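You operate a simulated robot arm through the tools that you are given. There is no shell and no other tool. Be economical: measure what you need, move in short steps, check, and stop when the job is done.

The job below is to be done with a simulated robot arm. You get a single attempt, and the scene is never put back.

JOB
Fold the sheet's edge square and prove it with the try block.
Fine: up to the green line, leaf down, block against the edge, block back. Set down upright: try block.

Only the result counts: the job must be done as asked and must still hold three seconds after the hand-in. Knocking over, shifting, dropping, spilling or breaking anything else fails it. Flat cloth is picked up by pressing the open fingertips on it (5 to 10 N) and closing them slowly along it; thin cloth reads only 2 to 8 mm in the jaws.

ROBOT AND FRAMES
A 7-joint arm with a two-finger parallel gripper, fixed in place. Base frame: the origin is at the foot of the arm, x ahead of it, y to its left, z up; the work surface is at about z = 0.8. Lengths are in m, angles in rad, forces in N, time in s.
With the tool pointing down near the work surface it reaches from about 0.3 to 0.7 m from the base axis. Its first joint turns from -1.152 to 1.152 rad. Payload 1.57 kg.
The tool frame sits at the grasp point between the pads (the TCP): z along the fingers, y along the line on which they close. The tips reach 0.03 m beyond it. Largest opening 0.11 m; finger width 0.024, thickness 0.012; the body of the gripper, 0.048 by 0.112 m, starts 0.078 m behind the TCP.
Orientation is told as [roll, pitch, yaw] about the base's x, y, z axes, in that order, counted from this pose: with the fingers straight down and closing along the base's y, the tool's x points along the base's -x, its y along +y and its z along -z.

CONTROLS
- The arm moves only by the tool play_rows. Its argument "moves" is a list of rows, each a list of 3 entries, a list of its own where there are three numbers: the turn, a rotation vector about the tool's x, y, z in rad, then the shift along the tool's x, y, z in m, then the finger opening in m, from 0 to 0.11. In form: [[[wx, wy, wz], [dx, dy, dz], hand], ...]. A call has 1 to 12 rows; each row shifts and turns the commanded pose from where the row before left it, along the tool's axes as they then stand. Rows are played at 5 a second. More than 0.05 m and 0.15 rad between two rows, or a gripper value outside its range, and nothing of the call is played. Where a pose cannot be reached the arm comes as near as it can. A force on the tool above 70 N (or 10 N above the force at the start of the call, whichever is more), or a blocked arm, ends the call early, and 0.2 s more pass. The fingers move at their own pace (about 0.108 m/s each) and stop on an object; they squeeze with about 43 N. The grip force told is the motor's: it shows also when the fingers shut on nothing. Time passes only in rows, and 0.2 s behind the last, so rows that do not move let the fingers close. It gives the time, the measured TCP pose, the force on the tool (base axes), the opening and the grip force at its end, in the units of the frame above (readings bear some noise), with the torque about the TCP (base axes, N m) and any sound that the robot's microphone picked up.
- Cameras (640 x 400 px; columns grow to the right, rows downward): "scene" is fixed at [0.1661, -0.3991, 1.3907]; the picture's right is [0.73, -0.69, 0.00], its down [-0.46, -0.49, -0.74] and it looks along [0.51, 0.54, -0.67] (base axes); focal length 312 px, centre (320, 200). "wrist" rides on the gripper at [0.07, 0.016, -0.141] in the tool frame; the picture's right is [-0.23, 0.97, 0.00], its down [-0.86, -0.20, -0.48] and it looks along [-0.47, -0.11, 0.88] (tool axes); focal length 222 px, centre (320, 200). There is no depth. A picture from a camera that has moved, and an enlarged one, comes with that camera's place and axes in the base frame and with its lens.
- capture(camera): a new picture of that camera. The clock stands still meanwhile.
- inspect(camera, box): a new picture of the part [left, top, right, bottom] of that camera's present view, enlarged. The clock stands still meanwhile.
- sign_off(): hands the job in; it is judged then, once.

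Go step by step. Nothing tells you positions but the pictures and the camera data: compare them with the known pose of the tool, close in by small moves and look again before you grip or let go. The budget is 120 turns and 68 pictures, counting those below and the enlarged ones. Unless the task says otherwise, let go and move clear before handing in.

The tools are called after "Request:" as name(argument=value, ...) on one line, values as JSON. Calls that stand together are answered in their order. play_rows: Moves the arm, as the interface text tells. Its arguments: {"type":"object","properties":{"moves":{"type":"array","items":{"type":"array"}}},"required":["moves"]} The other tools are called the same way: capture (camera) takes a picture; inspect (camera, box) takes an enlarged picture of a part of a camera's view; sign_off () hands the job in.

At the start:

```text
t: 0.0
ee_pos: [0.4512, -0.0174, 1.0952]
ee_rot: [-0.001, -0.001, 0.001]
ft_force: [-0.1, 0.5, -0.3]
torque: [0.01, 0.02, -0.03]
gripper_width: 0.11
grip_force: 0.0
```

scene: 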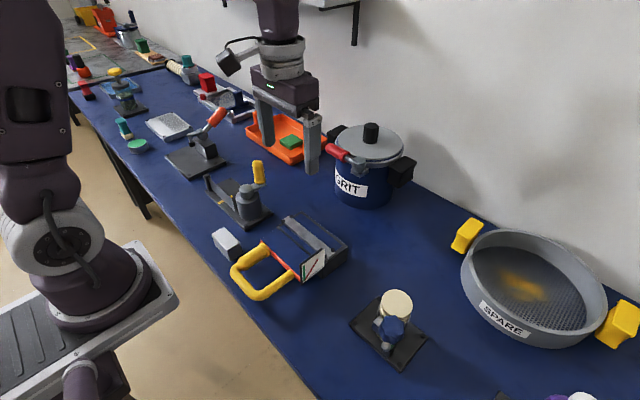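
wrist: 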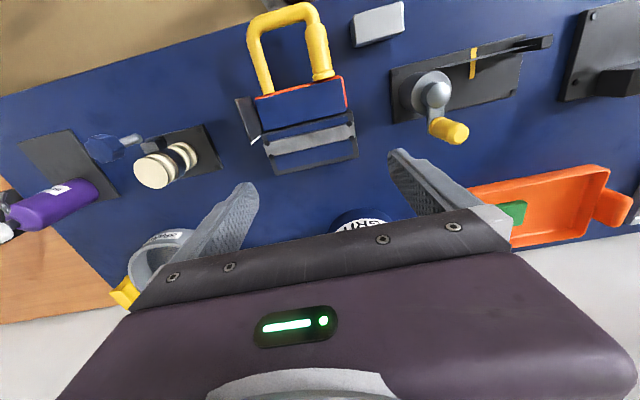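

I see a small sheet folder with a yellow bail handle and a white block near it, likely the try block. I'll zoom in on both.

Request:
inspect(camera="scene", box=[200, 190, 360, 310])

Request:
inspect(camera="wrist", box=[220, 0, 420, 180])

```text
3.33 times, centred on (280, 250) of scene
camera zoom: at [0.1661, -0.3991, 1.3907], right [0.73, -0.69, 0.0], down [-0.46, -0.49, -0.74], along [0.51, 0.54, -0.67], focal length 1042 px, centre (453, 33)
```

zoom: 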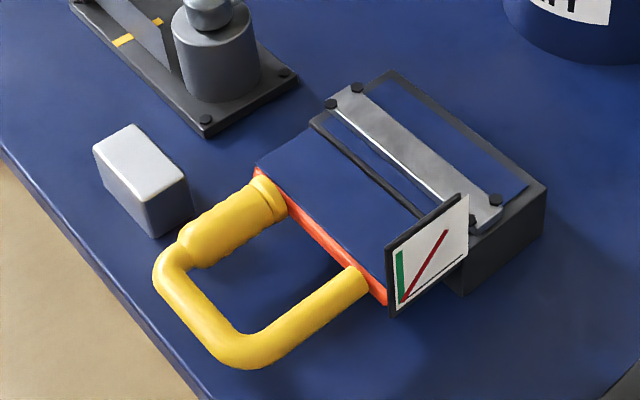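

```text
2.22 times, centred on (320, 90) of wrist
camera zoom: at [0.3833, -0.0027, 1.2357], right [0.23, 0.97, 0.0], down [0.86, -0.2, 0.48], along [0.47, -0.11, -0.88], focal length 494 px, centre (320, 444)
```

zoom: 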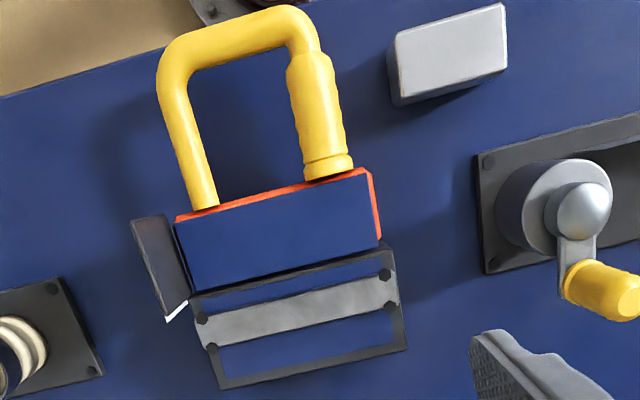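

The folder has a leaf at about x 0.39–0.44, with a yellow handle bar near x≈0.30, z≈0.85. The dial plate is on its -y side, so I'll look closer at the dial and the hinge.

Request:
inspect(camera="scene", box=[285, 235, 335, 270])

Request:
inspect(camera="scene", box=[255, 205, 355, 275])

```text
11.43 times, centred on (310, 252) of scene
camera zoom: at [0.1661, -0.3991, 1.3907], right [0.73, -0.69, 0.0], down [-0.46, -0.49, -0.74], along [0.51, 0.54, -0.67], focal length 3571 px, centre (434, -400)
```

zoom: 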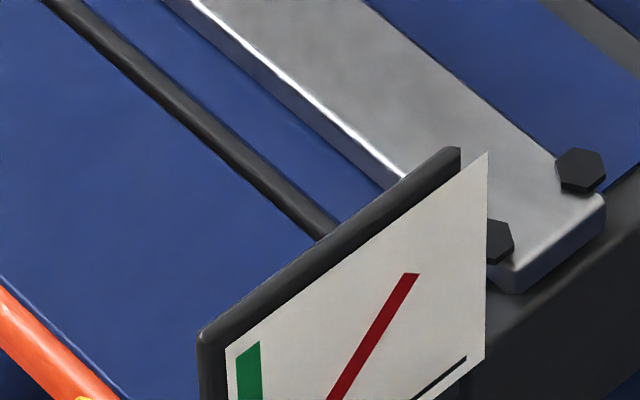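

```text
5.71 times, centred on (305, 240) of scene
camera zoom: at [0.1661, -0.3991, 1.3907], right [0.73, -0.69, 0.0], down [-0.46, -0.49, -0.74], along [0.51, 0.54, -0.67], focal length 1786 px, centre (406, -29)
```

zoom: 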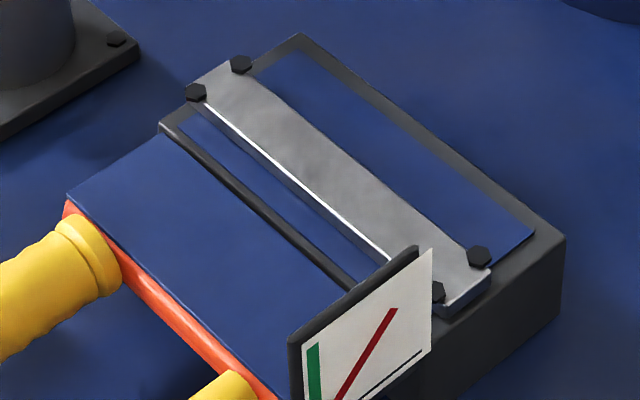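

The dial shows a green line, a red line and a black line, but the picture was cut off. I'll take the whole dial.

Request:
inspect(camera="scene", box=[288, 242, 328, 278])

```text
11.11 times, centred on (308, 260) of scene
camera zoom: at [0.1661, -0.3991, 1.3907], right [0.73, -0.69, 0.0], down [-0.46, -0.49, -0.74], along [0.51, 0.54, -0.67], focal length 3472 px, centre (453, -467)
```

zoom: 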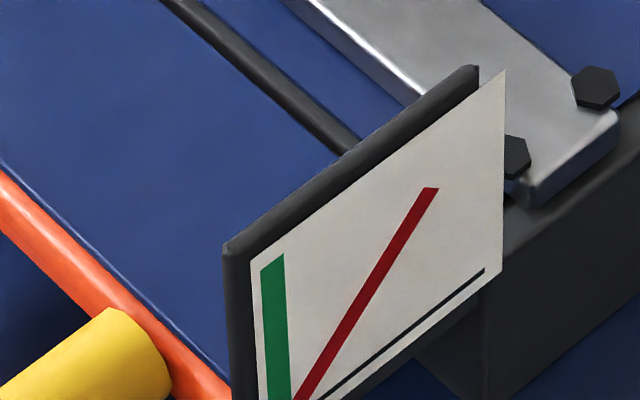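

The handle's outer bar runs along y at about (0.30, -0.035, 0.85). I'll move above it with the gripper yawed 90° so the fingers straddle it in x.

Request:
play_rows(moves=[[[0, 0, -0.1428], [0.0, 0, 0], 0.11], [[0, 0, -0.1428], [0, 0, 0], 0.11], [[0, 0, -0.1428], [0, 0, 0], 0.11], [[0, 0, -0.1428], [0, 0, 0], 0.11], [[0, 0, -0.1428], [0, 0, 0], 0.11], [[0, 0, -0.1428], [0, 0, 0], 0.11], [[0, 0, -0.1428], [0, 0, 0], 0.11], [[0, 0, -0.1428], [0, 0, 0], 0.11], [[0, 0, -0.1428], [0, 0, 0], 0.11], [[0, 0, -0.1428], [0, 0, 0], 0.11], [[0, 0, -0.1428], [0, 0, 0], 0.11]])

```text
t: 2.4
ee_pos: [0.4525, -0.0182, 1.0961]
ee_rot: [-0.002, 0.0, 1.575]
ft_force: [-0.5, -0.5, -0.2]
torque: [-0.01, -0.01, -0.02]
gripper_width: 0.1102
grip_force: 0.1
```

Yaw went cleanly. Next I move over the handle bar, still high.

Request:
play_rows(moves=[[[0, 0, 0], [0.005, 0.038, 0.02], 0.11], [[0, 0, 0], [0.005, 0.038, 0.02], 0.11], [[0, 0, 0], [0.005, 0.038, 0.02], 0.11], [[0, 0, 0], [0.002, 0.037, 0.02], 0.11], [[0, 0, 0], [0, 0, 0], 0.11]])

Request:
capture(camera="wrist")

Request:
capture(camera="scene")

```text
t: 3.6
ee_pos: [0.3066, -0.0347, 1.016]
ee_rot: [0.007, -0.003, 1.571]
ft_force: [0.0, -0.3, 0.0]
torque: [0.0, 0.0, 0.05]
gripper_width: 0.1101
grip_force: 0.1
out of reach, approached as far as the arm can: row 4
```

```text
60 pictures are left
camera wrist: at [0.2919, -0.1063, 1.1557], right [-0.97, 0.23, 0.01], down [0.2, 0.85, 0.48], along [0.1, 0.47, -0.88], focal length 222 px, centre (320, 200)
```

wrist: 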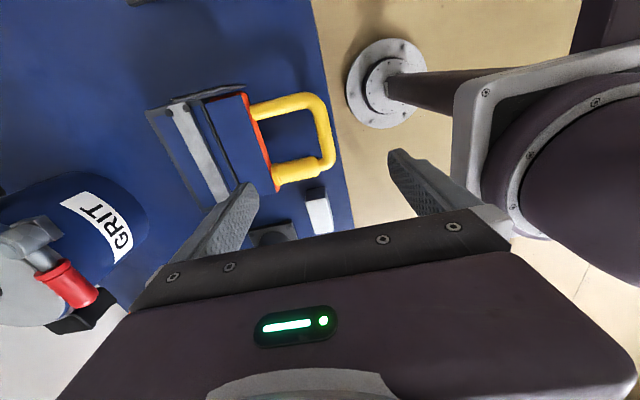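

```text
59 pictures are left
```

scene: 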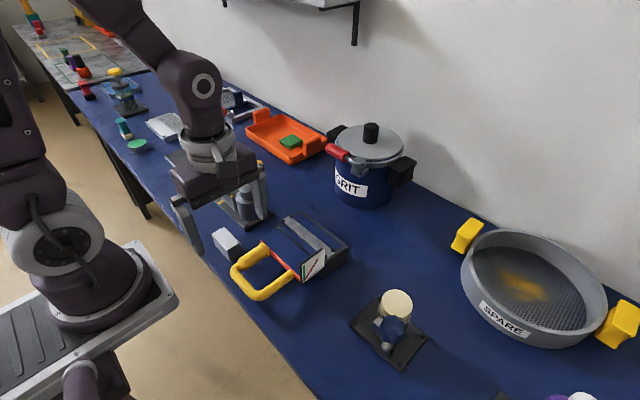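

The bar centre is about x=0.295, and a straight-down pose runs out of reach near 0.307. I'll tilt the tool so the tips point slightly back toward the base, which brings the wrist forward.

Request:
play_rows(moves=[[[-0.1, 0, 0], [0, 0, 0], 0.07], [[-0.1, 0, 0], [0, 0, 0], 0.07], [[-0.1, 0, 0], [0, 0.0, 0], 0.07], [[0, 0, 0], [0, 0, 0.03], 0.07], [[0, 0, 0], [0, 0, 0], 0.07]])

```text
t: 4.8
ee_pos: [0.2981, -0.0337, 0.9859]
ee_rot: [0.301, -0.001, 1.571]
ft_force: [-0.4, 0.2, -0.1]
torque: [-0.02, 0.01, -0.01]
gripper_width: 0.07
grip_force: 0.1
```

Tilt worked and x=0.298 is reachable. I'll go straight down to just above the bar and look.

Request:
play_rows(moves=[[[0, 0, 0], [0.003, -0.0089, 0.0287], 0.07], [[0, 0, 0], [0.003, -0.0089, 0.0287], 0.07], [[0, 0, 0], [0.0, -0.0074, 0.0239], 0.07], [[0, 0, 0], [0, 0, 0], 0.07]])

Request:
inspect(camera="scene", box=[190, 180, 350, 310])

Request:
capture(camera="wrist")

```text
t: 5.8
ee_pos: [0.2982, -0.0403, 0.9038]
ee_rot: [0.301, 0.001, 1.572]
ft_force: [1.4, -0.3, -0.8]
torque: [0.0, -0.03, 0.06]
gripper_width: 0.07
grip_force: 0.0
```

```text
3.08 times, centred on (270, 245) of scene
camera zoom: at [0.1661, -0.3991, 1.3907], right [0.73, -0.69, 0.0], down [-0.46, -0.49, -0.74], along [0.51, 0.54, -0.67], focal length 962 px, centre (474, 62)
```

zoom: 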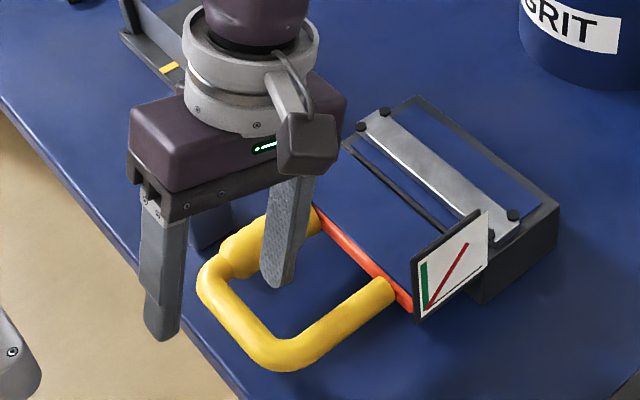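

```text
57 pictures are left
camera wrist: at [0.3239, -0.1113, 1.0419], right [-0.93, 0.23, 0.29], down [0.33, 0.85, 0.4], along [-0.16, 0.47, -0.87], focal length 222 px, centre (320, 200)
```

wrist: 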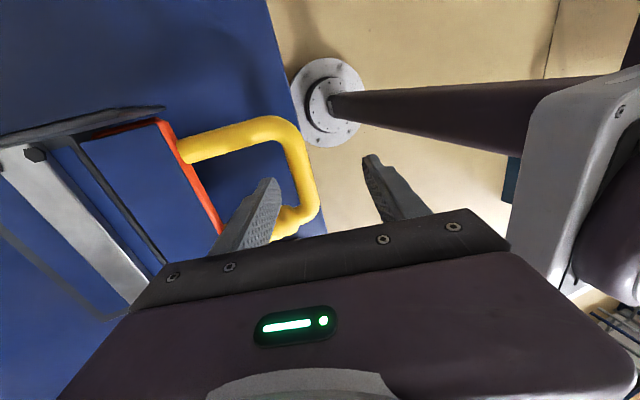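

The fingers straddle the bar. I'll lower onto it with a small shift to -y, to bar level.

Request:
play_rows(moves=[[[0, 0, 0], [0.008, -0.0074, 0.0239], 0.07], [[0, 0, 0], [0.0, -0.0074, 0.0239], 0.07], [[0, 0, 0], [0, 0, 0], 0.07]])

Request:
inspect(camera="scene", box=[190, 180, 350, 310])

Request:
inspect(camera="wrist", box=[140, 80, 460, 280])

```text
t: 6.6
ee_pos: [0.2968, -0.0473, 0.8519]
ee_rot: [0.301, 0.0, 1.57]
ft_force: [-0.2, -0.5, -0.4]
torque: [0.01, -0.01, 0.0]
gripper_width: 0.0701
grip_force: 0.1
```

```text
3.08 times, centred on (270, 245) of scene
camera zoom: at [0.1661, -0.3991, 1.3907], right [0.73, -0.69, 0.0], down [-0.46, -0.49, -0.74], along [0.51, 0.54, -0.67], focal length 962 px, centre (474, 62)
```

zoom: 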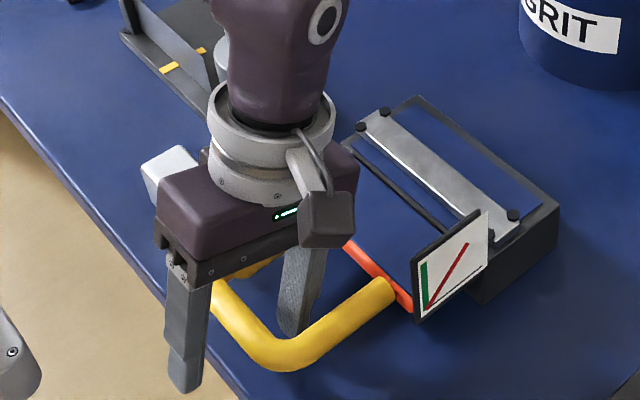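

```text
2.00 times, centred on (300, 180) of wrist
camera zoom: at [0.3236, -0.1181, 0.9909], right [-0.93, 0.23, 0.29], down [0.33, 0.85, 0.4], along [-0.16, 0.47, -0.87], focal length 444 px, centre (360, 240)
```

zoom: 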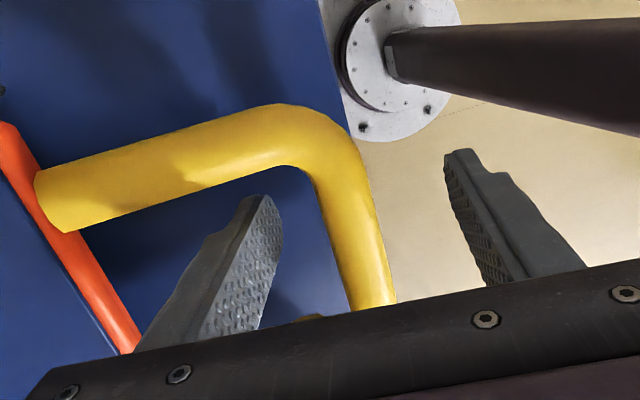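

The bar sits between the pads, so I'll close slowly.

Request:
play_rows(moves=[[[0, 0, 0], [0, 0, 0], 0.05], [[0, 0, 0], [0, 0, 0], 0.035], [[0, 0, 0], [0, 0, 0], 0.025], [[0, 0, 0], [0, 0, 0], 0.015], [[0, 0, 0], [0, 0, 0], 0.01]])

```text
t: 7.8
ee_pos: [0.299, -0.0473, 0.851]
ee_rot: [0.295, -0.001, 1.573]
ft_force: [19.7, -2.6, 1.4]
torque: [-0.01, -0.2, -0.06]
gripper_width: 0.0263
grip_force: 9.4
```

I have the bar, 26 mm in the jaws, with about 20 N of side load. I'll shift slightly in +x to relieve it and close firmly.

Request:
play_rows(moves=[[[0, 0, 0], [0, -0.003, 0.001], 0.005], [[0, 0, 0], [0, -0.002, 0], 0.005], [[0, 0, 0], [0, 0, 0], 0.005]])

```text
t: 8.6
ee_pos: [0.3014, -0.0471, 0.8498]
ee_rot: [0.303, -0.001, 1.571]
ft_force: [7.4, 8.8, -0.7]
torque: [0.15, 0.01, 0.01]
gripper_width: 0.0199
grip_force: 33.7
```

Firm hold at 20 mm. I'll lift a little and check how the leaf moves and where it hinges.

Request:
play_rows(moves=[[[0, 0, 0], [0, 0.003, -0.0096], 0.005], [[0, 0, 0], [0, 0.003, -0.0096], 0.005], [[0, 0, 0], [0, 0.002, -0.0099], 0.005], [[0, 0, 0], [0, 0, 0], 0.005]])

Request:
inspect(camera="scene", box=[190, 180, 350, 310])

```text
t: 9.6
ee_pos: [0.3037, -0.0469, 0.8808]
ee_rot: [0.299, -0.001, 1.571]
ft_force: [10.6, 13.8, -3.5]
torque: [0.26, -0.02, -0.08]
gripper_width: 0.0197
grip_force: 33.5
```

```text
3.08 times, centred on (270, 245) of scene
camera zoom: at [0.1664, -0.3988, 1.3908], right [0.73, -0.69, 0.0], down [-0.46, -0.49, -0.74], along [0.51, 0.54, -0.67], focal length 962 px, centre (474, 62)
```

zoom: 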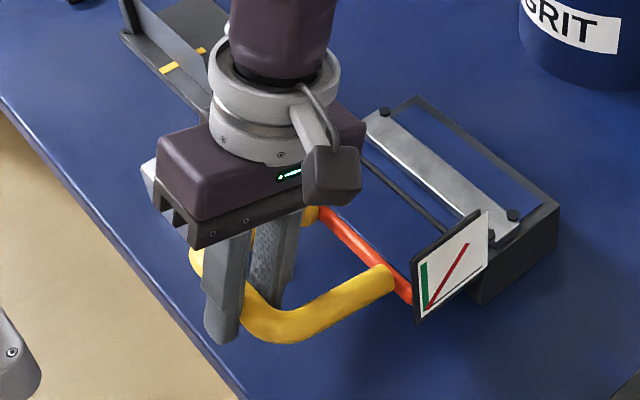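

The leaf rotates about a hinge near x≈0.44. I'll continue along that arc in small steps, with a slight +y correction.

Request:
play_rows(moves=[[[0, 0, 0], [-0.003, -0.0018, -0.0181], 0.005], [[0, 0, 0], [0, -0.0032, -0.024], 0.005], [[0, 0, 0], [0, -0.0074, -0.023], 0.005], [[0, 0, 0], [0, 0, 0], 0.005]])

Request:
inspect(camera="scene", box=[190, 180, 350, 310])

```text
t: 10.6
ee_pos: [0.3292, -0.0469, 0.9398]
ee_rot: [0.313, 0.003, 1.57]
ft_force: [-38.7, -4.3, 27.2]
torque: [0.81, 0.49, -0.16]
gripper_width: 0.02
grip_force: 33.9
```

```text
3.08 times, centred on (270, 245) of scene
camera zoom: at [0.1648, -0.3992, 1.3908], right [0.73, -0.69, 0.0], down [-0.46, -0.49, -0.74], along [0.51, 0.54, -0.67], focal length 962 px, centre (474, 62)
```

zoom: 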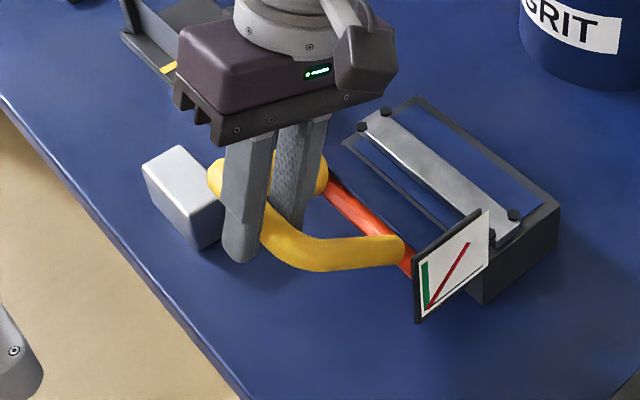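

The measured points fit a hinge at about (0.445, 0.855) with radius 0.144, and I'm at about 36°. Before going on, I'll check where the dial lines originate.

Request:
inspect(camera="scene", box=[286, 246, 326, 288])

```text
9.52 times, centred on (306, 267) of scene
camera zoom: at [0.1648, -0.3992, 1.3908], right [0.73, -0.69, 0.0], down [-0.46, -0.49, -0.74], along [0.51, 0.54, -0.67], focal length 2976 px, centre (453, -438)
```

zoom: 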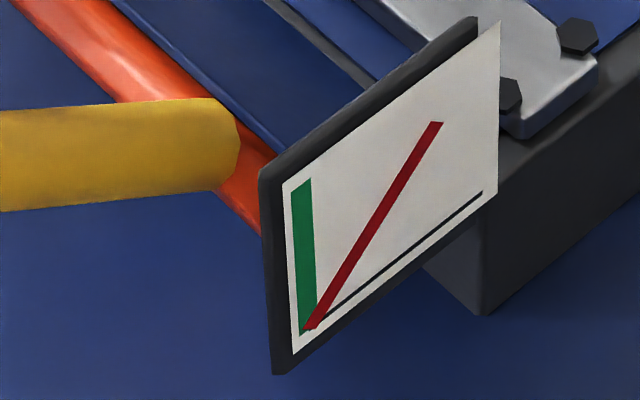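

The lines converge at the lower left of the plate, with black as the base, red at about 45° and green at about 90°. I'll continue the arc to about 65°.

Request:
play_rows(moves=[[[0, 0, 0], [0, -0.0041, -0.0202], 0.005], [[0, 0, 0], [0, -0.0136, -0.0211], 0.005], [[0, 0, 0], [0, -0.017, -0.0183], 0.005], [[0, 0, 0], [0, 0, 0], 0.005]])

Request:
inspect(camera="scene", box=[230, 190, 350, 290])

```text
t: 11.6
ee_pos: [0.3832, -0.0444, 0.9863]
ee_rot: [0.296, 0.002, 1.571]
ft_force: [-5.0, -7.2, 9.4]
torque: [0.0, 0.12, 0.03]
gripper_width: 0.0198
grip_force: 33.4
```

```text
4.00 times, centred on (290, 240) of scene
camera zoom: at [0.1658, -0.3993, 1.3907], right [0.73, -0.69, 0.0], down [-0.46, -0.49, -0.74], along [0.51, 0.54, -0.67], focal length 1250 px, centre (440, 40)
```

zoom: 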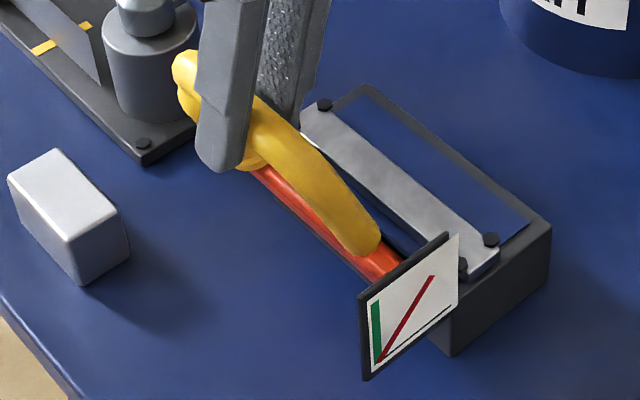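

The refined fit puts the hinge at (0.451, 0.853) with radius 0.150, so the leaf is up about 64°. I'll go to about 81° and look.

Request:
play_rows(moves=[[[0, 0, 0], [0, -0.0165, -0.0159], 0.005], [[0, 0, 0], [0, -0.0179, -0.0108], 0.005], [[0, 0, 0], [0, 0, 0], 0.005]])

Request:
inspect(camera="scene", box=[250, 160, 360, 280])

```text
t: 12.4
ee_pos: [0.4241, -0.0442, 1.001]
ee_rot: [0.301, -0.001, 1.572]
ft_force: [-0.5, -1.3, -10.0]
torque: [0.23, 0.16, -0.06]
gripper_width: 0.0198
grip_force: 33.5
```

```text
3.33 times, centred on (305, 220) of scene
camera zoom: at [0.1662, -0.3992, 1.3907], right [0.73, -0.69, 0.0], down [-0.46, -0.49, -0.74], along [0.51, 0.54, -0.67], focal length 1042 px, centre (370, 133)
```

zoom: 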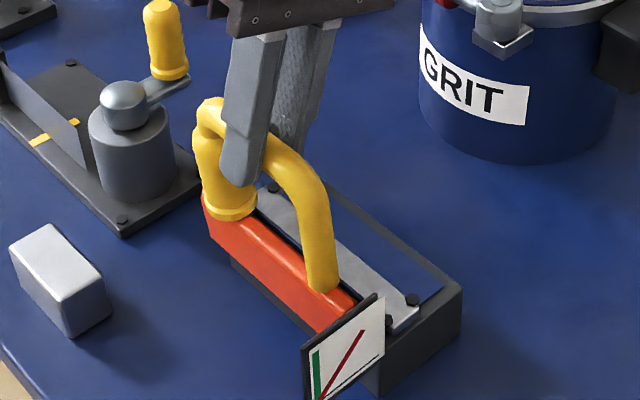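

I'm at about 81° with low forces. I'll ease on to about 90° and look at the leaf edge-on.

Request:
play_rows(moves=[[[0, 0, 0], [0, -0.0123, -0.0059], 0.005], [[0, 0, 0], [0, -0.0097, -0.0037], 0.005], [[0, 0, 0], [0, 0, 0], 0.005]])

Request:
inspect(camera="scene", box=[250, 170, 360, 290])

Request:
capture(camera="wrist")

```text
t: 13.2
ee_pos: [0.4481, -0.0448, 1.0042]
ee_rot: [0.306, -0.002, 1.57]
ft_force: [-17.0, 6.6, -23.0]
torque: [0.21, 0.07, -0.1]
gripper_width: 0.0197
grip_force: 33.4
```

```text
3.33 times, centred on (305, 230) of scene
camera zoom: at [0.1659, -0.3989, 1.3908], right [0.73, -0.69, 0.0], down [-0.46, -0.49, -0.74], along [0.51, 0.54, -0.67], focal length 1042 px, centre (370, 100)
```

zoom: 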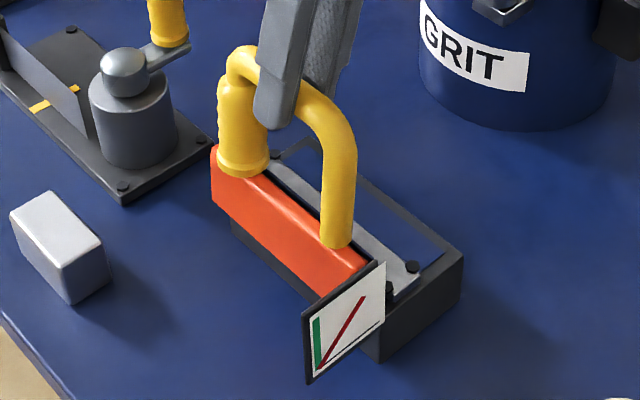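

```text
48 pictures are left
camera wrist: at [0.4755, -0.1156, 1.1425], right [-0.93, 0.23, 0.29], down [0.33, 0.85, 0.4], along [-0.16, 0.47, -0.87], focal length 222 px, centre (320, 200)
```

wrist: 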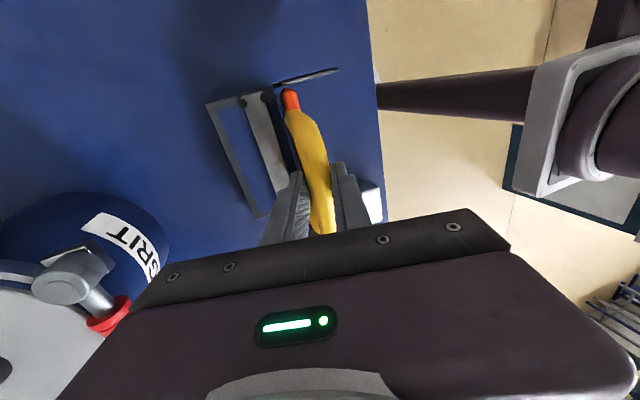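

The leaf is at about 89.6° by the arc fit, and the sheet resists slightly. I'll measure the green line's lean precisely and check the leaf beside it.

Request:
inspect(camera="scene", box=[297, 254, 323, 286])

Request:
inspect(camera="scene", box=[265, 205, 330, 285])

Request:
inspect(camera="wrist", box=[200, 50, 360, 230])

```text
12.50 times, centred on (310, 270) of scene
camera zoom: at [0.1659, -0.3989, 1.3908], right [0.73, -0.69, 0.0], down [-0.46, -0.49, -0.74], along [0.51, 0.54, -0.67], focal length 3906 px, centre (445, -675)
```

zoom: 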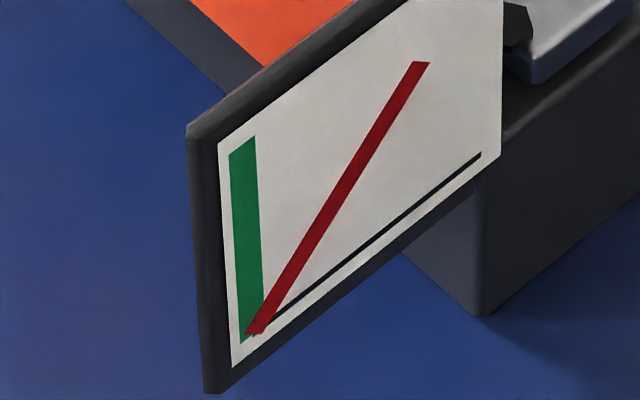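

```text
5.00 times, centred on (298, 245) of scene
camera zoom: at [0.1659, -0.3989, 1.3908], right [0.73, -0.69, 0.0], down [-0.46, -0.49, -0.74], along [0.51, 0.54, -0.67], focal length 1562 px, centre (432, -25)
```

zoom: 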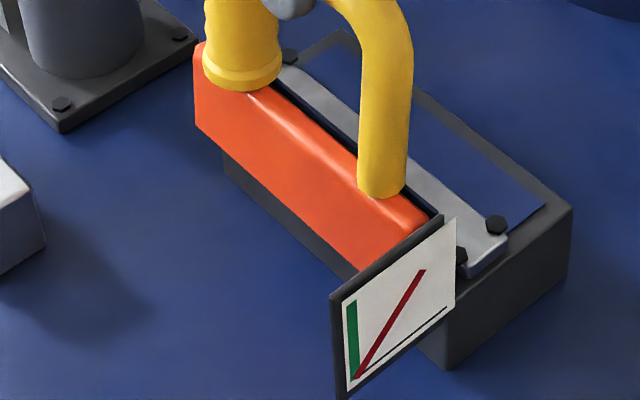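

```text
2.22 times, centred on (280, 140) of wrist
camera zoom: at [0.4755, -0.1156, 1.1425], right [-0.93, 0.23, 0.29], down [0.33, 0.85, 0.4], along [-0.16, 0.47, -0.87], focal length 494 px, centre (409, 333)
```

zoom: 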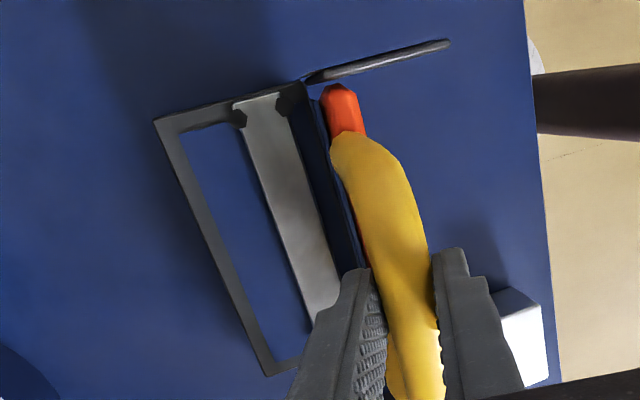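

The green line is square at 90° relative to the plate. I'll nudge the last 0.5°, then bring the leaf halfway back down along the arc and look at the sheet.

Request:
play_rows(moves=[[[0, 0, 0], [0, -0.002, 0.0], 0.005], [[0, 0, 0], [0, 0, 0], 0.005], [[0, 0, 0], [0, 0, 0], 0.005]])

```text
t: 14.0
ee_pos: [0.4488, -0.0458, 1.0037]
ee_rot: [0.307, -0.001, 1.57]
ft_force: [-35.9, 13.6, -0.1]
torque: [0.24, 0.51, -0.09]
gripper_width: 0.0196
grip_force: 33.4
```

It now resists more and sits at about 90°. I'll bring the leaf down along the arc, first half.

Request:
play_rows(moves=[[[0, 0, 0], [0, 0.0185, 0.007], 0.005], [[0, 0, 0], [0, 0.0155, 0.0073], 0.005], [[0, 0, 0], [0, 0.0137, 0.0105], 0.005], [[0, 0, 0], [0, 0.013, 0.0109], 0.005], [[0, 0, 0], [0, 0.0102, 0.012], 0.005], [[0, 0, 0], [0, 0.0096, 0.0126], 0.005], [[0, 0, 0], [0, 0.0072, 0.014], 0.005], [[0, 0, 0], [0, 0.007, 0.0142], 0.005], [[0, 0, 0], [0, 0, 0], 0.005]])

Request:
inspect(camera="scene", box=[240, 180, 350, 290])

```text
t: 16.0
ee_pos: [0.3356, -0.0442, 0.9476]
ee_rot: [0.302, 0.001, 1.568]
ft_force: [-3.4, -24.1, 2.6]
torque: [-0.56, -0.01, 0.24]
gripper_width: 0.0197
grip_force: 33.2
```

```text
3.64 times, centred on (295, 235) of scene
camera zoom: at [0.1659, -0.3998, 1.3905], right [0.73, -0.69, 0.0], down [-0.46, -0.49, -0.74], along [0.51, 0.54, -0.67], focal length 1136 px, centre (411, 73)
```

zoom: 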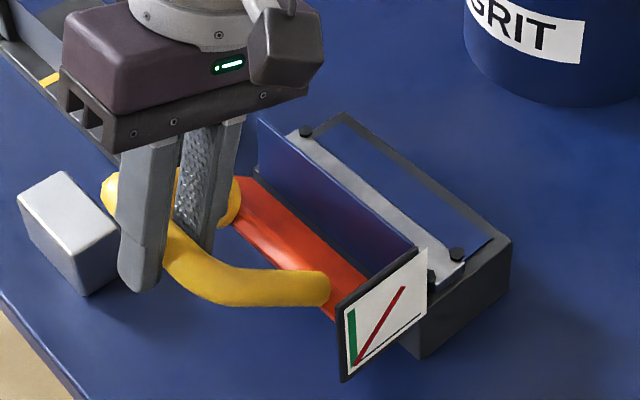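

The flange now stands up on its own. I'll keep lowering the leaf to rest.

Request:
play_rows(moves=[[[0, 0, 0], [0.002, 0.0045, 0.0164], 0.005], [[0, 0, 0], [0, 0.004, 0.0168], 0.005], [[0, 0, 0], [0, 0.001, 0.017], 0.005], [[0, 0, 0], [0, -0.0003, 0.0171], 0.005], [[0, 0, 0], [0, -0.0025, 0.0155], 0.005], [[0, 0, 0], [0, -0.0036, 0.0155], 0.005], [[0, 0, 0], [0, 0, 0], 0.005]])

Request:
inspect(camera="scene", box=[240, 180, 350, 290])

```text
t: 17.6
ee_pos: [0.3004, -0.0477, 0.8558]
ee_rot: [0.306, 0.003, 1.571]
ft_force: [-31.0, 6.2, -1.9]
torque: [-0.52, 0.11, 0.18]
gripper_width: 0.0198
grip_force: 32.7
```

```text
3.64 times, centred on (295, 235) of scene
camera zoom: at [0.1653, -0.3989, 1.3909], right [0.73, -0.69, 0.0], down [-0.46, -0.49, -0.74], along [0.51, 0.54, -0.67], focal length 1136 px, centre (411, 73)
```

zoom: 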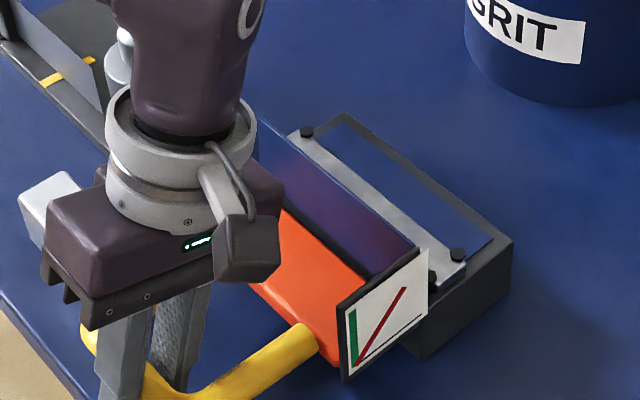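

A few mm remain to the rest position. I'll finish the lowering and relieve the side load.

Request:
play_rows(moves=[[[0, 0, 0], [0, 0.0018, 0.0036], 0.005], [[0, 0, 0], [0, 0.0005, 0.0036], 0.005], [[0, 0, 0], [0, 0, 0], 0.005]])

```text
t: 18.4
ee_pos: [0.3008, -0.0468, 0.8491]
ee_rot: [0.294, -0.001, 1.57]
ft_force: [6.3, -17.6, 1.6]
torque: [-0.56, -0.15, 0.24]
gripper_width: 0.0196
grip_force: 33.5
```

The leaf is back at its starting height. I'll open and rise straight up.

Request:
play_rows(moves=[[[0, 0, 0], [0, 0, 0], 0.03], [[0, 0, 0], [0, 0, 0], 0.06], [[0, 0, 0], [0, 0, 0], 0.07], [[0, 0, 0], [0, 0.0074, -0.0239], 0.07], [[0, 0, 0], [0, 0.0089, -0.0287], 0.07], [[0, 0, 0], [0, 0.0089, -0.0287], 0.07], [[0, 0, 0], [0, 0.0089, -0.0287], 0.07], [[0, 0, 0], [0, 0.0089, -0.0287], 0.07], [[0, 0, 0], [0, 0.0, 0], 0.07]])

Request:
inspect(camera="scene", box=[190, 180, 350, 310])

Request:
capture(camera="wrist")

```text
t: 20.4
ee_pos: [0.2994, -0.048, 0.9935]
ee_rot: [0.3, 0.0, 1.571]
ft_force: [-1.0, 0.5, -0.1]
torque: [-0.01, -0.05, -0.03]
gripper_width: 0.07
grip_force: 0.0
```

```text
3.08 times, centred on (270, 245) of scene
camera zoom: at [0.1661, -0.3991, 1.3907], right [0.73, -0.69, 0.0], down [-0.46, -0.49, -0.74], along [0.51, 0.54, -0.67], focal length 962 px, centre (474, 62)
```

zoom: 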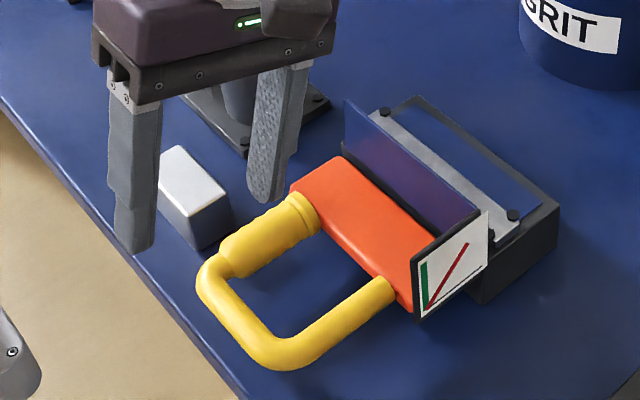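

```text
41 pictures are left
camera wrist: at [0.3257, -0.1187, 1.1324], right [-0.93, 0.23, 0.29], down [0.33, 0.85, 0.4], along [-0.16, 0.47, -0.87], focal length 222 px, centre (320, 200)
```

wrist: 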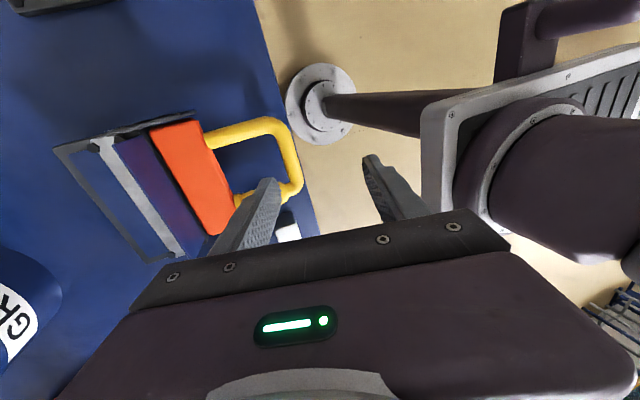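

The leaf is down, the flange stands upright and the handle is back where it was. I'll untilt and yaw back to 0 so I can take the block by its ends, keeping its +x face free.

Request:
play_rows(moves=[[[0.1, 0, 0], [0, -0.02, -0.01], 0.1], [[0.1, 0, 0], [0, -0.02, -0.01], 0.1], [[0.1, 0, 0], [-0.02, -0.01, 0], 0.1], [[0, 0, 0], [-0.04, 0, 0], 0.1], [[0, 0, 0], [-0.04, 0, 0], 0.1], [[0, 0, 0], [-0.04, 0, 0], 0.1], [[0, 0, 0.14], [0, 0, 0], 0.1], [[0, 0, 0.14], [0, 0, 0], 0.1], [[0, 0, 0.14], [0, 0, 0], 0.1], [[0, 0, 0.14], [0, 0, 0], 0.1], [[0, 0, 0.14], [0, 0, 0], 0.1], [[0, 0, 0.14], [0, 0, 0], 0.1]])

Request:
play_rows(moves=[[[0, 0, 0.1462], [0, 0, 0], 0.1], [[0, 0, 0.1462], [0, 0, 0], 0.1], [[0, 0, 0.1462], [0, 0, 0], 0.1], [[0, 0, 0.1462], [0, 0, 0], 0.1], [[0, 0, 0.1462], [0, 0, 0], 0.1], [[0, 0, 0], [0, 0, 0], 0.1]])

Request:
capture(camera="wrist")

Request:
inspect(camera="scene", box=[190, 180, 350, 310])

```text
t: 23.0
ee_pos: [0.3509, 0.0929, 1.0024]
ee_rot: [-0.001, 0.0, 0.728]
ft_force: [0.1, -0.1, 0.2]
torque: [0.01, 0.0, 0.0]
gripper_width: 0.1
grip_force: 0.1
```

```text
t: 24.4
ee_pos: [0.3516, 0.0933, 1.0018]
ee_rot: [0.0, 0.0, -0.003]
ft_force: [-0.4, 0.3, -0.1]
torque: [0.03, 0.0, -0.01]
gripper_width: 0.1001
grip_force: 0.0
```

```text
40 pictures are left
camera wrist: at [0.2831, 0.108, 1.1422], right [0.23, 0.97, 0.0], down [0.85, -0.2, 0.48], along [0.47, -0.11, -0.88], focal length 222 px, centre (320, 200)
```

wrist: 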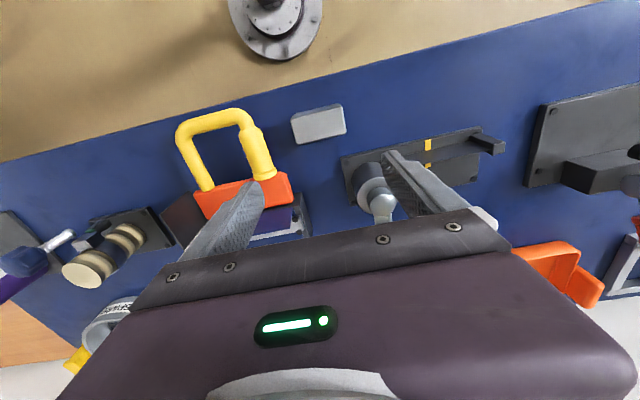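

```text
3.08 times, centred on (270, 245) of scene
camera zoom: at [0.1661, -0.3991, 1.3907], right [0.73, -0.69, 0.0], down [-0.46, -0.49, -0.74], along [0.51, 0.54, -0.67], focal length 962 px, centre (474, 62)
```

zoom: 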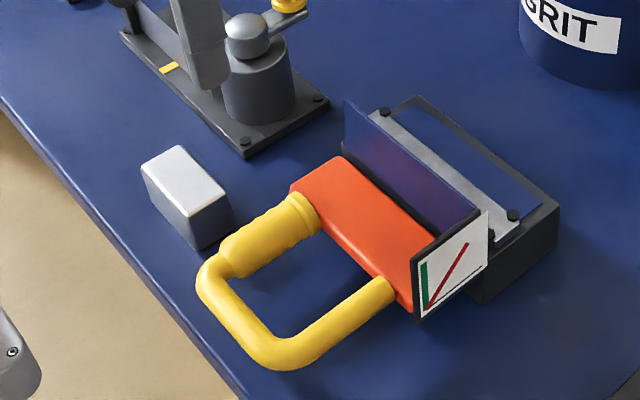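

Now I'll zoom the wrist view on the block and on the flange.

Request:
inspect(camera="wrist", box=[260, 80, 380, 160])

Request:
inspect(camera="scene", box=[220, 210, 260, 245])

Request:
inspect(camera="scene", box=[260, 205, 330, 285])

```text
5.00 times, centred on (320, 120) of wrist
camera zoom: at [0.2831, 0.108, 1.1422], right [0.23, 0.97, 0.0], down [0.85, -0.2, 0.48], along [0.47, -0.11, -0.88], focal length 1111 px, centre (320, 600)
```

zoom: 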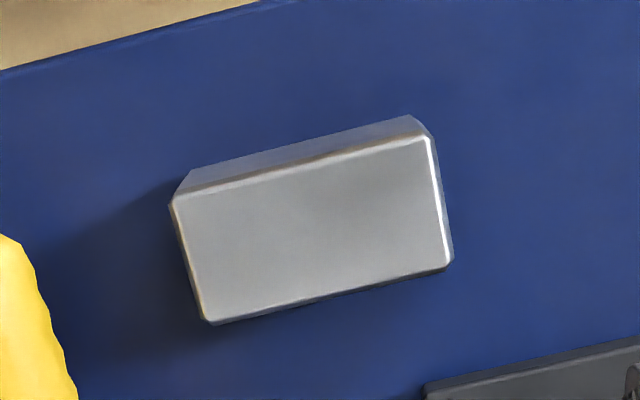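

```text
11.43 times, centred on (240, 228) of scene
camera zoom: at [0.1661, -0.3991, 1.3907], right [0.73, -0.69, 0.0], down [-0.46, -0.49, -0.74], along [0.51, 0.54, -0.67], focal length 3571 px, centre (1234, -114)
```

zoom: 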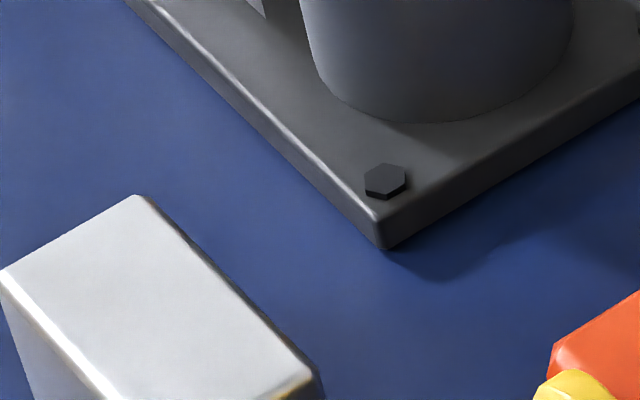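

```text
5.00 times, centred on (295, 245) of scene
camera zoom: at [0.1661, -0.3991, 1.3907], right [0.73, -0.69, 0.0], down [-0.46, -0.49, -0.74], along [0.51, 0.54, -0.67], focal length 1562 px, centre (445, -25)
```

zoom: 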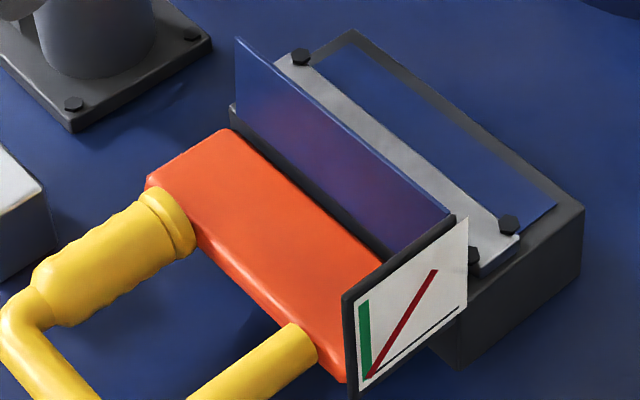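

The block is centred near (0.338, 0.0935), about 32 x 68 mm, with its top at z≈0.842 and square to the axes. I'll descend over it with the jaws at 0.09.

Request:
play_rows(moves=[[[0, 0, 0], [0.0136, 0, 0.04], 0.09], [[0, 0, 0], [0, 0, 0.04], 0.09], [[0, 0, 0], [0, 0, 0.03], 0.09], [[0, 0, 0], [0, 0, 0], 0.09]])

Request:
inspect(camera="scene", box=[190, 160, 310, 270])

Request:
inspect(camera="wrist", box=[160, 60, 480, 260])

```text
t: 25.4
ee_pos: [0.339, 0.0944, 0.8909]
ee_rot: [0.0, 0.0, -0.001]
ft_force: [-0.2, 0.5, 0.1]
torque: [0.01, 0.03, 0.01]
gripper_width: 0.09
grip_force: 0.0
```

```text
3.64 times, centred on (250, 215) of scene
camera zoom: at [0.1661, -0.3991, 1.3907], right [0.73, -0.69, 0.0], down [-0.46, -0.49, -0.74], along [0.51, 0.54, -0.67], focal length 1136 px, centre (574, 146)
```

zoom: 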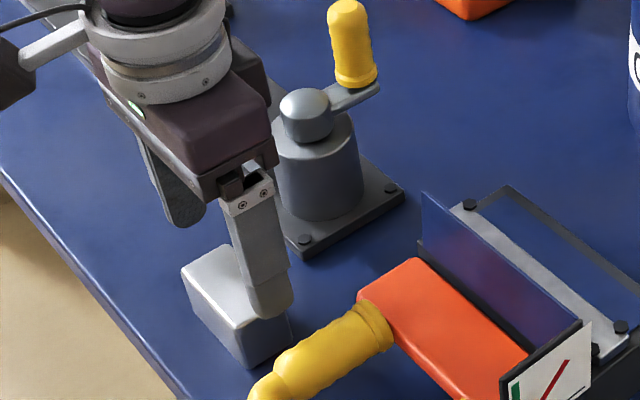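

```text
2.00 times, centred on (320, 160) of wrist
camera zoom: at [0.2695, 0.1088, 1.0317], right [0.23, 0.97, 0.0], down [0.85, -0.2, 0.48], along [0.47, -0.11, -0.88], focal length 444 px, centre (320, 280)
```

zoom: 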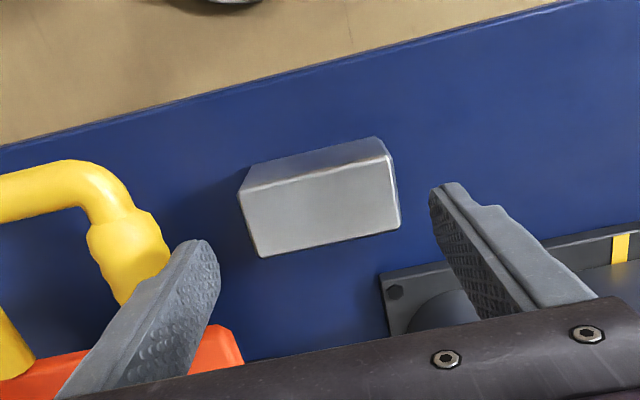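

The estimates agree at a centre of about (0.336, 0.0935). I'll descend to grip height and close slowly.

Request:
play_rows(moves=[[[0, 0, 0], [0.002, -0.001, 0.025], 0.09], [[0, 0, 0], [0, 0, 0.024], 0.09], [[0, 0, 0], [0, 0, 0], 0.08], [[0, 0, 0], [0, 0, 0], 0.073], [[0, 0, 0], [0, 0, 0], 0.069], [[0, 0, 0], [0, 0, 0], 0.065], [[0, 0, 0], [0, 0, 0], 0.06]])

```text
t: 27.0
ee_pos: [0.3364, 0.0912, 0.842]
ee_rot: [0.0, -0.001, 0.001]
ft_force: [-0.2, 0.2, 0.2]
torque: [0.0, -0.01, -0.03]
gripper_width: 0.0694
grip_force: 43.3
```

Block held at 69 mm. I'll lift it clear and carry it over the leaf, staying on the near side of the flange.

Request:
play_rows(moves=[[[0, 0, 0], [0, 0, -0.02], 0.06], [[0, 0, 0], [0, 0, -0.04], 0.06], [[0, 0, 0], [0, 0, -0.045], 0.06], [[0, 0, 0], [0, 0, 0], 0.06]])

Request:
play_rows(moves=[[[0, 0, 0], [-0.013, -0.03, 0], 0.06], [[0, 0, 0], [-0.013, -0.035, 0], 0.06], [[0, 0, 0], [-0.013, -0.035, 0], 0.06], [[0, 0, 0], [-0.013, -0.032, 0], 0.06], [[0, 0, 0], [0, 0, 0.02], 0.06], [[0, 0, 0], [0, 0, 0], 0.06]])

Request:
inspect(camera="scene", box=[240, 160, 360, 280])

Request:
capture(camera="wrist")

```text
t: 28.0
ee_pos: [0.3367, 0.0928, 0.9461]
ee_rot: [0.0, -0.001, 0.0]
ft_force: [-0.8, 1.2, -2.3]
torque: [0.0, 0.02, 0.01]
gripper_width: 0.0695
grip_force: 43.3
```

```text
t: 29.4
ee_pos: [0.3897, -0.0406, 0.9282]
ee_rot: [0.0, -0.001, 0.001]
ft_force: [0.3, -0.7, -3.6]
torque: [0.01, 0.02, -0.01]
gripper_width: 0.0695
grip_force: 43.0
```

```text
3.33 times, centred on (300, 220) of scene
camera zoom: at [0.1661, -0.3991, 1.3907], right [0.73, -0.69, 0.0], down [-0.46, -0.49, -0.74], along [0.51, 0.54, -0.67], focal length 1042 px, centre (387, 133)
```

zoom: 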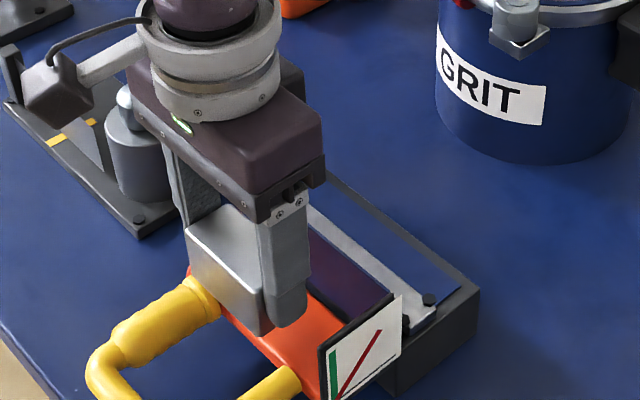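

```text
32 pictures are left
camera wrist: at [0.319, -0.0259, 1.069], right [0.23, 0.97, 0.0], down [0.85, -0.2, 0.48], along [0.47, -0.11, -0.88], focal length 222 px, centre (320, 200)
```

wrist: 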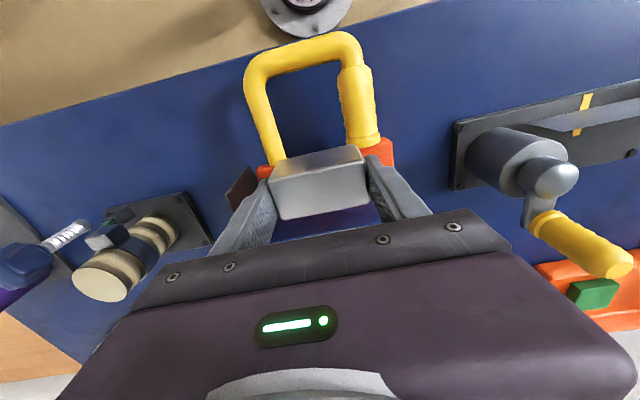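

The block is over the near part of the leaf. I'll shift forward a bit and lower to just above the leaf surface.

Request:
play_rows(moves=[[[0, 0, 0], [-0.02, 0, 0], 0.06], [[0, 0, 0], [0, 0, 0.015], 0.06], [[0, 0, 0], [0, 0, 0.01], 0.06], [[0, 0, 0], [0, 0, 0], 0.06]])

Request:
inspect(camera="scene", box=[250, 190, 340, 280])

Request:
inspect(camera="wrist", box=[220, 120, 440, 260])

```text
t: 30.4
ee_pos: [0.4085, -0.0411, 0.9025]
ee_rot: [0.0, 0.001, -0.001]
ft_force: [1.0, -0.3, -2.9]
torque: [-0.01, 0.02, -0.01]
gripper_width: 0.0695
grip_force: 43.2
```

```text
4.44 times, centred on (295, 235) of scene
camera zoom: at [0.1661, -0.3991, 1.3907], right [0.73, -0.69, 0.0], down [-0.46, -0.49, -0.74], along [0.51, 0.54, -0.67], focal length 1389 px, centre (431, 44)
```

zoom: 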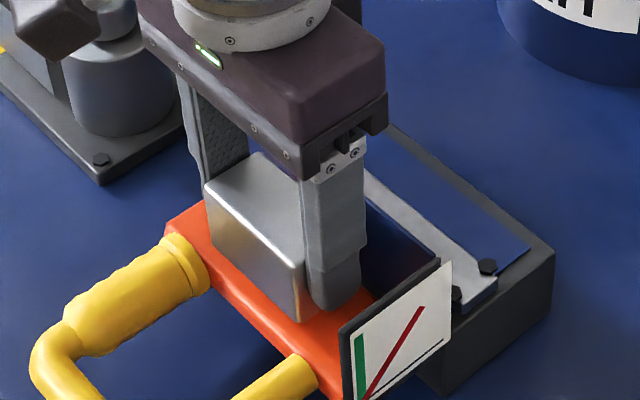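

```text
2.86 times, centred on (330, 190) of wrist
camera zoom: at [0.3397, -0.0247, 1.0437], right [0.23, 0.97, 0.0], down [0.85, -0.2, 0.48], along [0.47, -0.11, -0.88], focal length 635 px, centre (291, 229)
```

zoom: 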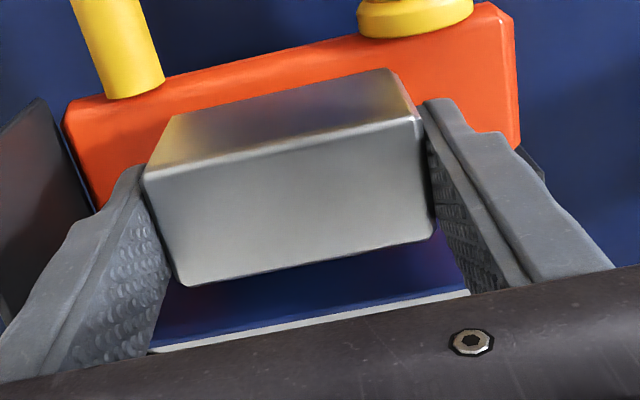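

The block hovers about 1 cm above the leaf, about 1.2° out of line with the flange. I'll correct the yaw and feel down gently for the leaf surface.

Request:
play_rows(moves=[[[0, 0, 0.02], [0, 0, 0.003], 0.06], [[0, 0, 0], [0, 0, 0.003], 0.06], [[0, 0, 0], [0, 0, 0.001], 0.06], [[0, 0, 0], [0, 0, 0], 0.06]])

Request:
inspect(camera="scene", box=[265, 215, 325, 275])

```text
t: 31.4
ee_pos: [0.4089, -0.0403, 0.8968]
ee_rot: [-0.001, 0.0, -0.022]
ft_force: [0.0, -0.4, -2.3]
torque: [0.01, -0.03, -0.01]
gripper_width: 0.0694
grip_force: 43.5
```

```text
6.67 times, centred on (295, 245) of scene
camera zoom: at [0.1661, -0.3991, 1.3907], right [0.73, -0.69, 0.0], down [-0.46, -0.49, -0.74], along [0.51, 0.54, -0.67], focal length 2083 px, centre (487, -100)
```

zoom: 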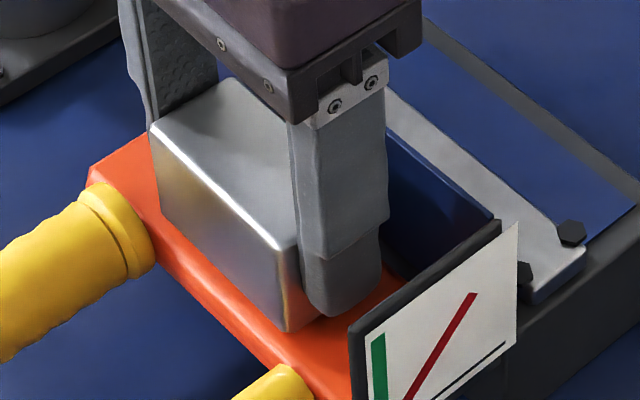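

No contact yet. I'll feel down a few more millimetres.

Request:
play_rows(moves=[[[0, 0, 0], [0, 0, 0.0015], 0.06], [[0, 0, 0], [0, 0, 0.0015], 0.06], [[0, 0, 0], [0, 0, 0.001], 0.06], [[0, 0, 0], [0, 0, 0], 0.06]])

```text
t: 32.4
ee_pos: [0.4097, -0.0405, 0.8926]
ee_rot: [-0.001, -0.003, -0.022]
ft_force: [3.4, -9.3, 32.6]
torque: [-0.14, 0.16, -0.04]
gripper_width: 0.0697
grip_force: 43.0
```

Contact with the leaf at 33 N. I'll back up 3 mm to barely clear, then advance to the flange.

Request:
play_rows(moves=[[[0, 0, 0], [0, 0, -0.003], 0.06], [[0, 0, 0], [-0.008, 0, 0], 0.06], [[0, 0, 0], [0, 0, 0], 0.06]])

Request:
inspect(camera="wrist", box=[220, 120, 440, 260])

```text
t: 33.2
ee_pos: [0.4163, -0.0399, 0.8956]
ee_rot: [0.0, 0.002, -0.022]
ft_force: [1.1, 0.1, -2.7]
torque: [-0.01, -0.02, -0.01]
gripper_width: 0.0698
grip_force: 43.1
```

```text
2.86 times, centred on (330, 190) of wrist
camera zoom: at [0.3479, -0.0233, 1.0356], right [0.25, 0.97, 0.0], down [0.85, -0.22, 0.48], along [0.46, -0.12, -0.88], focal length 635 px, centre (291, 229)
```

zoom: 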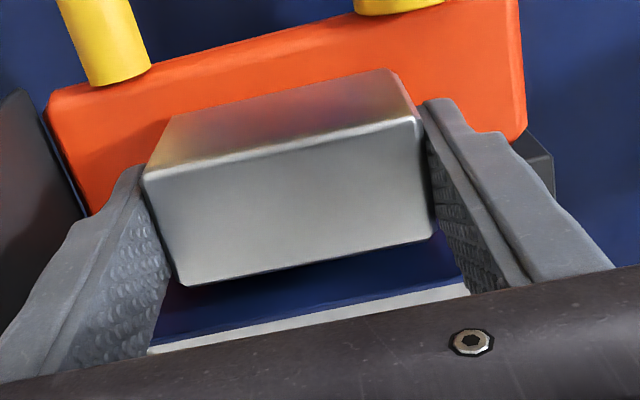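

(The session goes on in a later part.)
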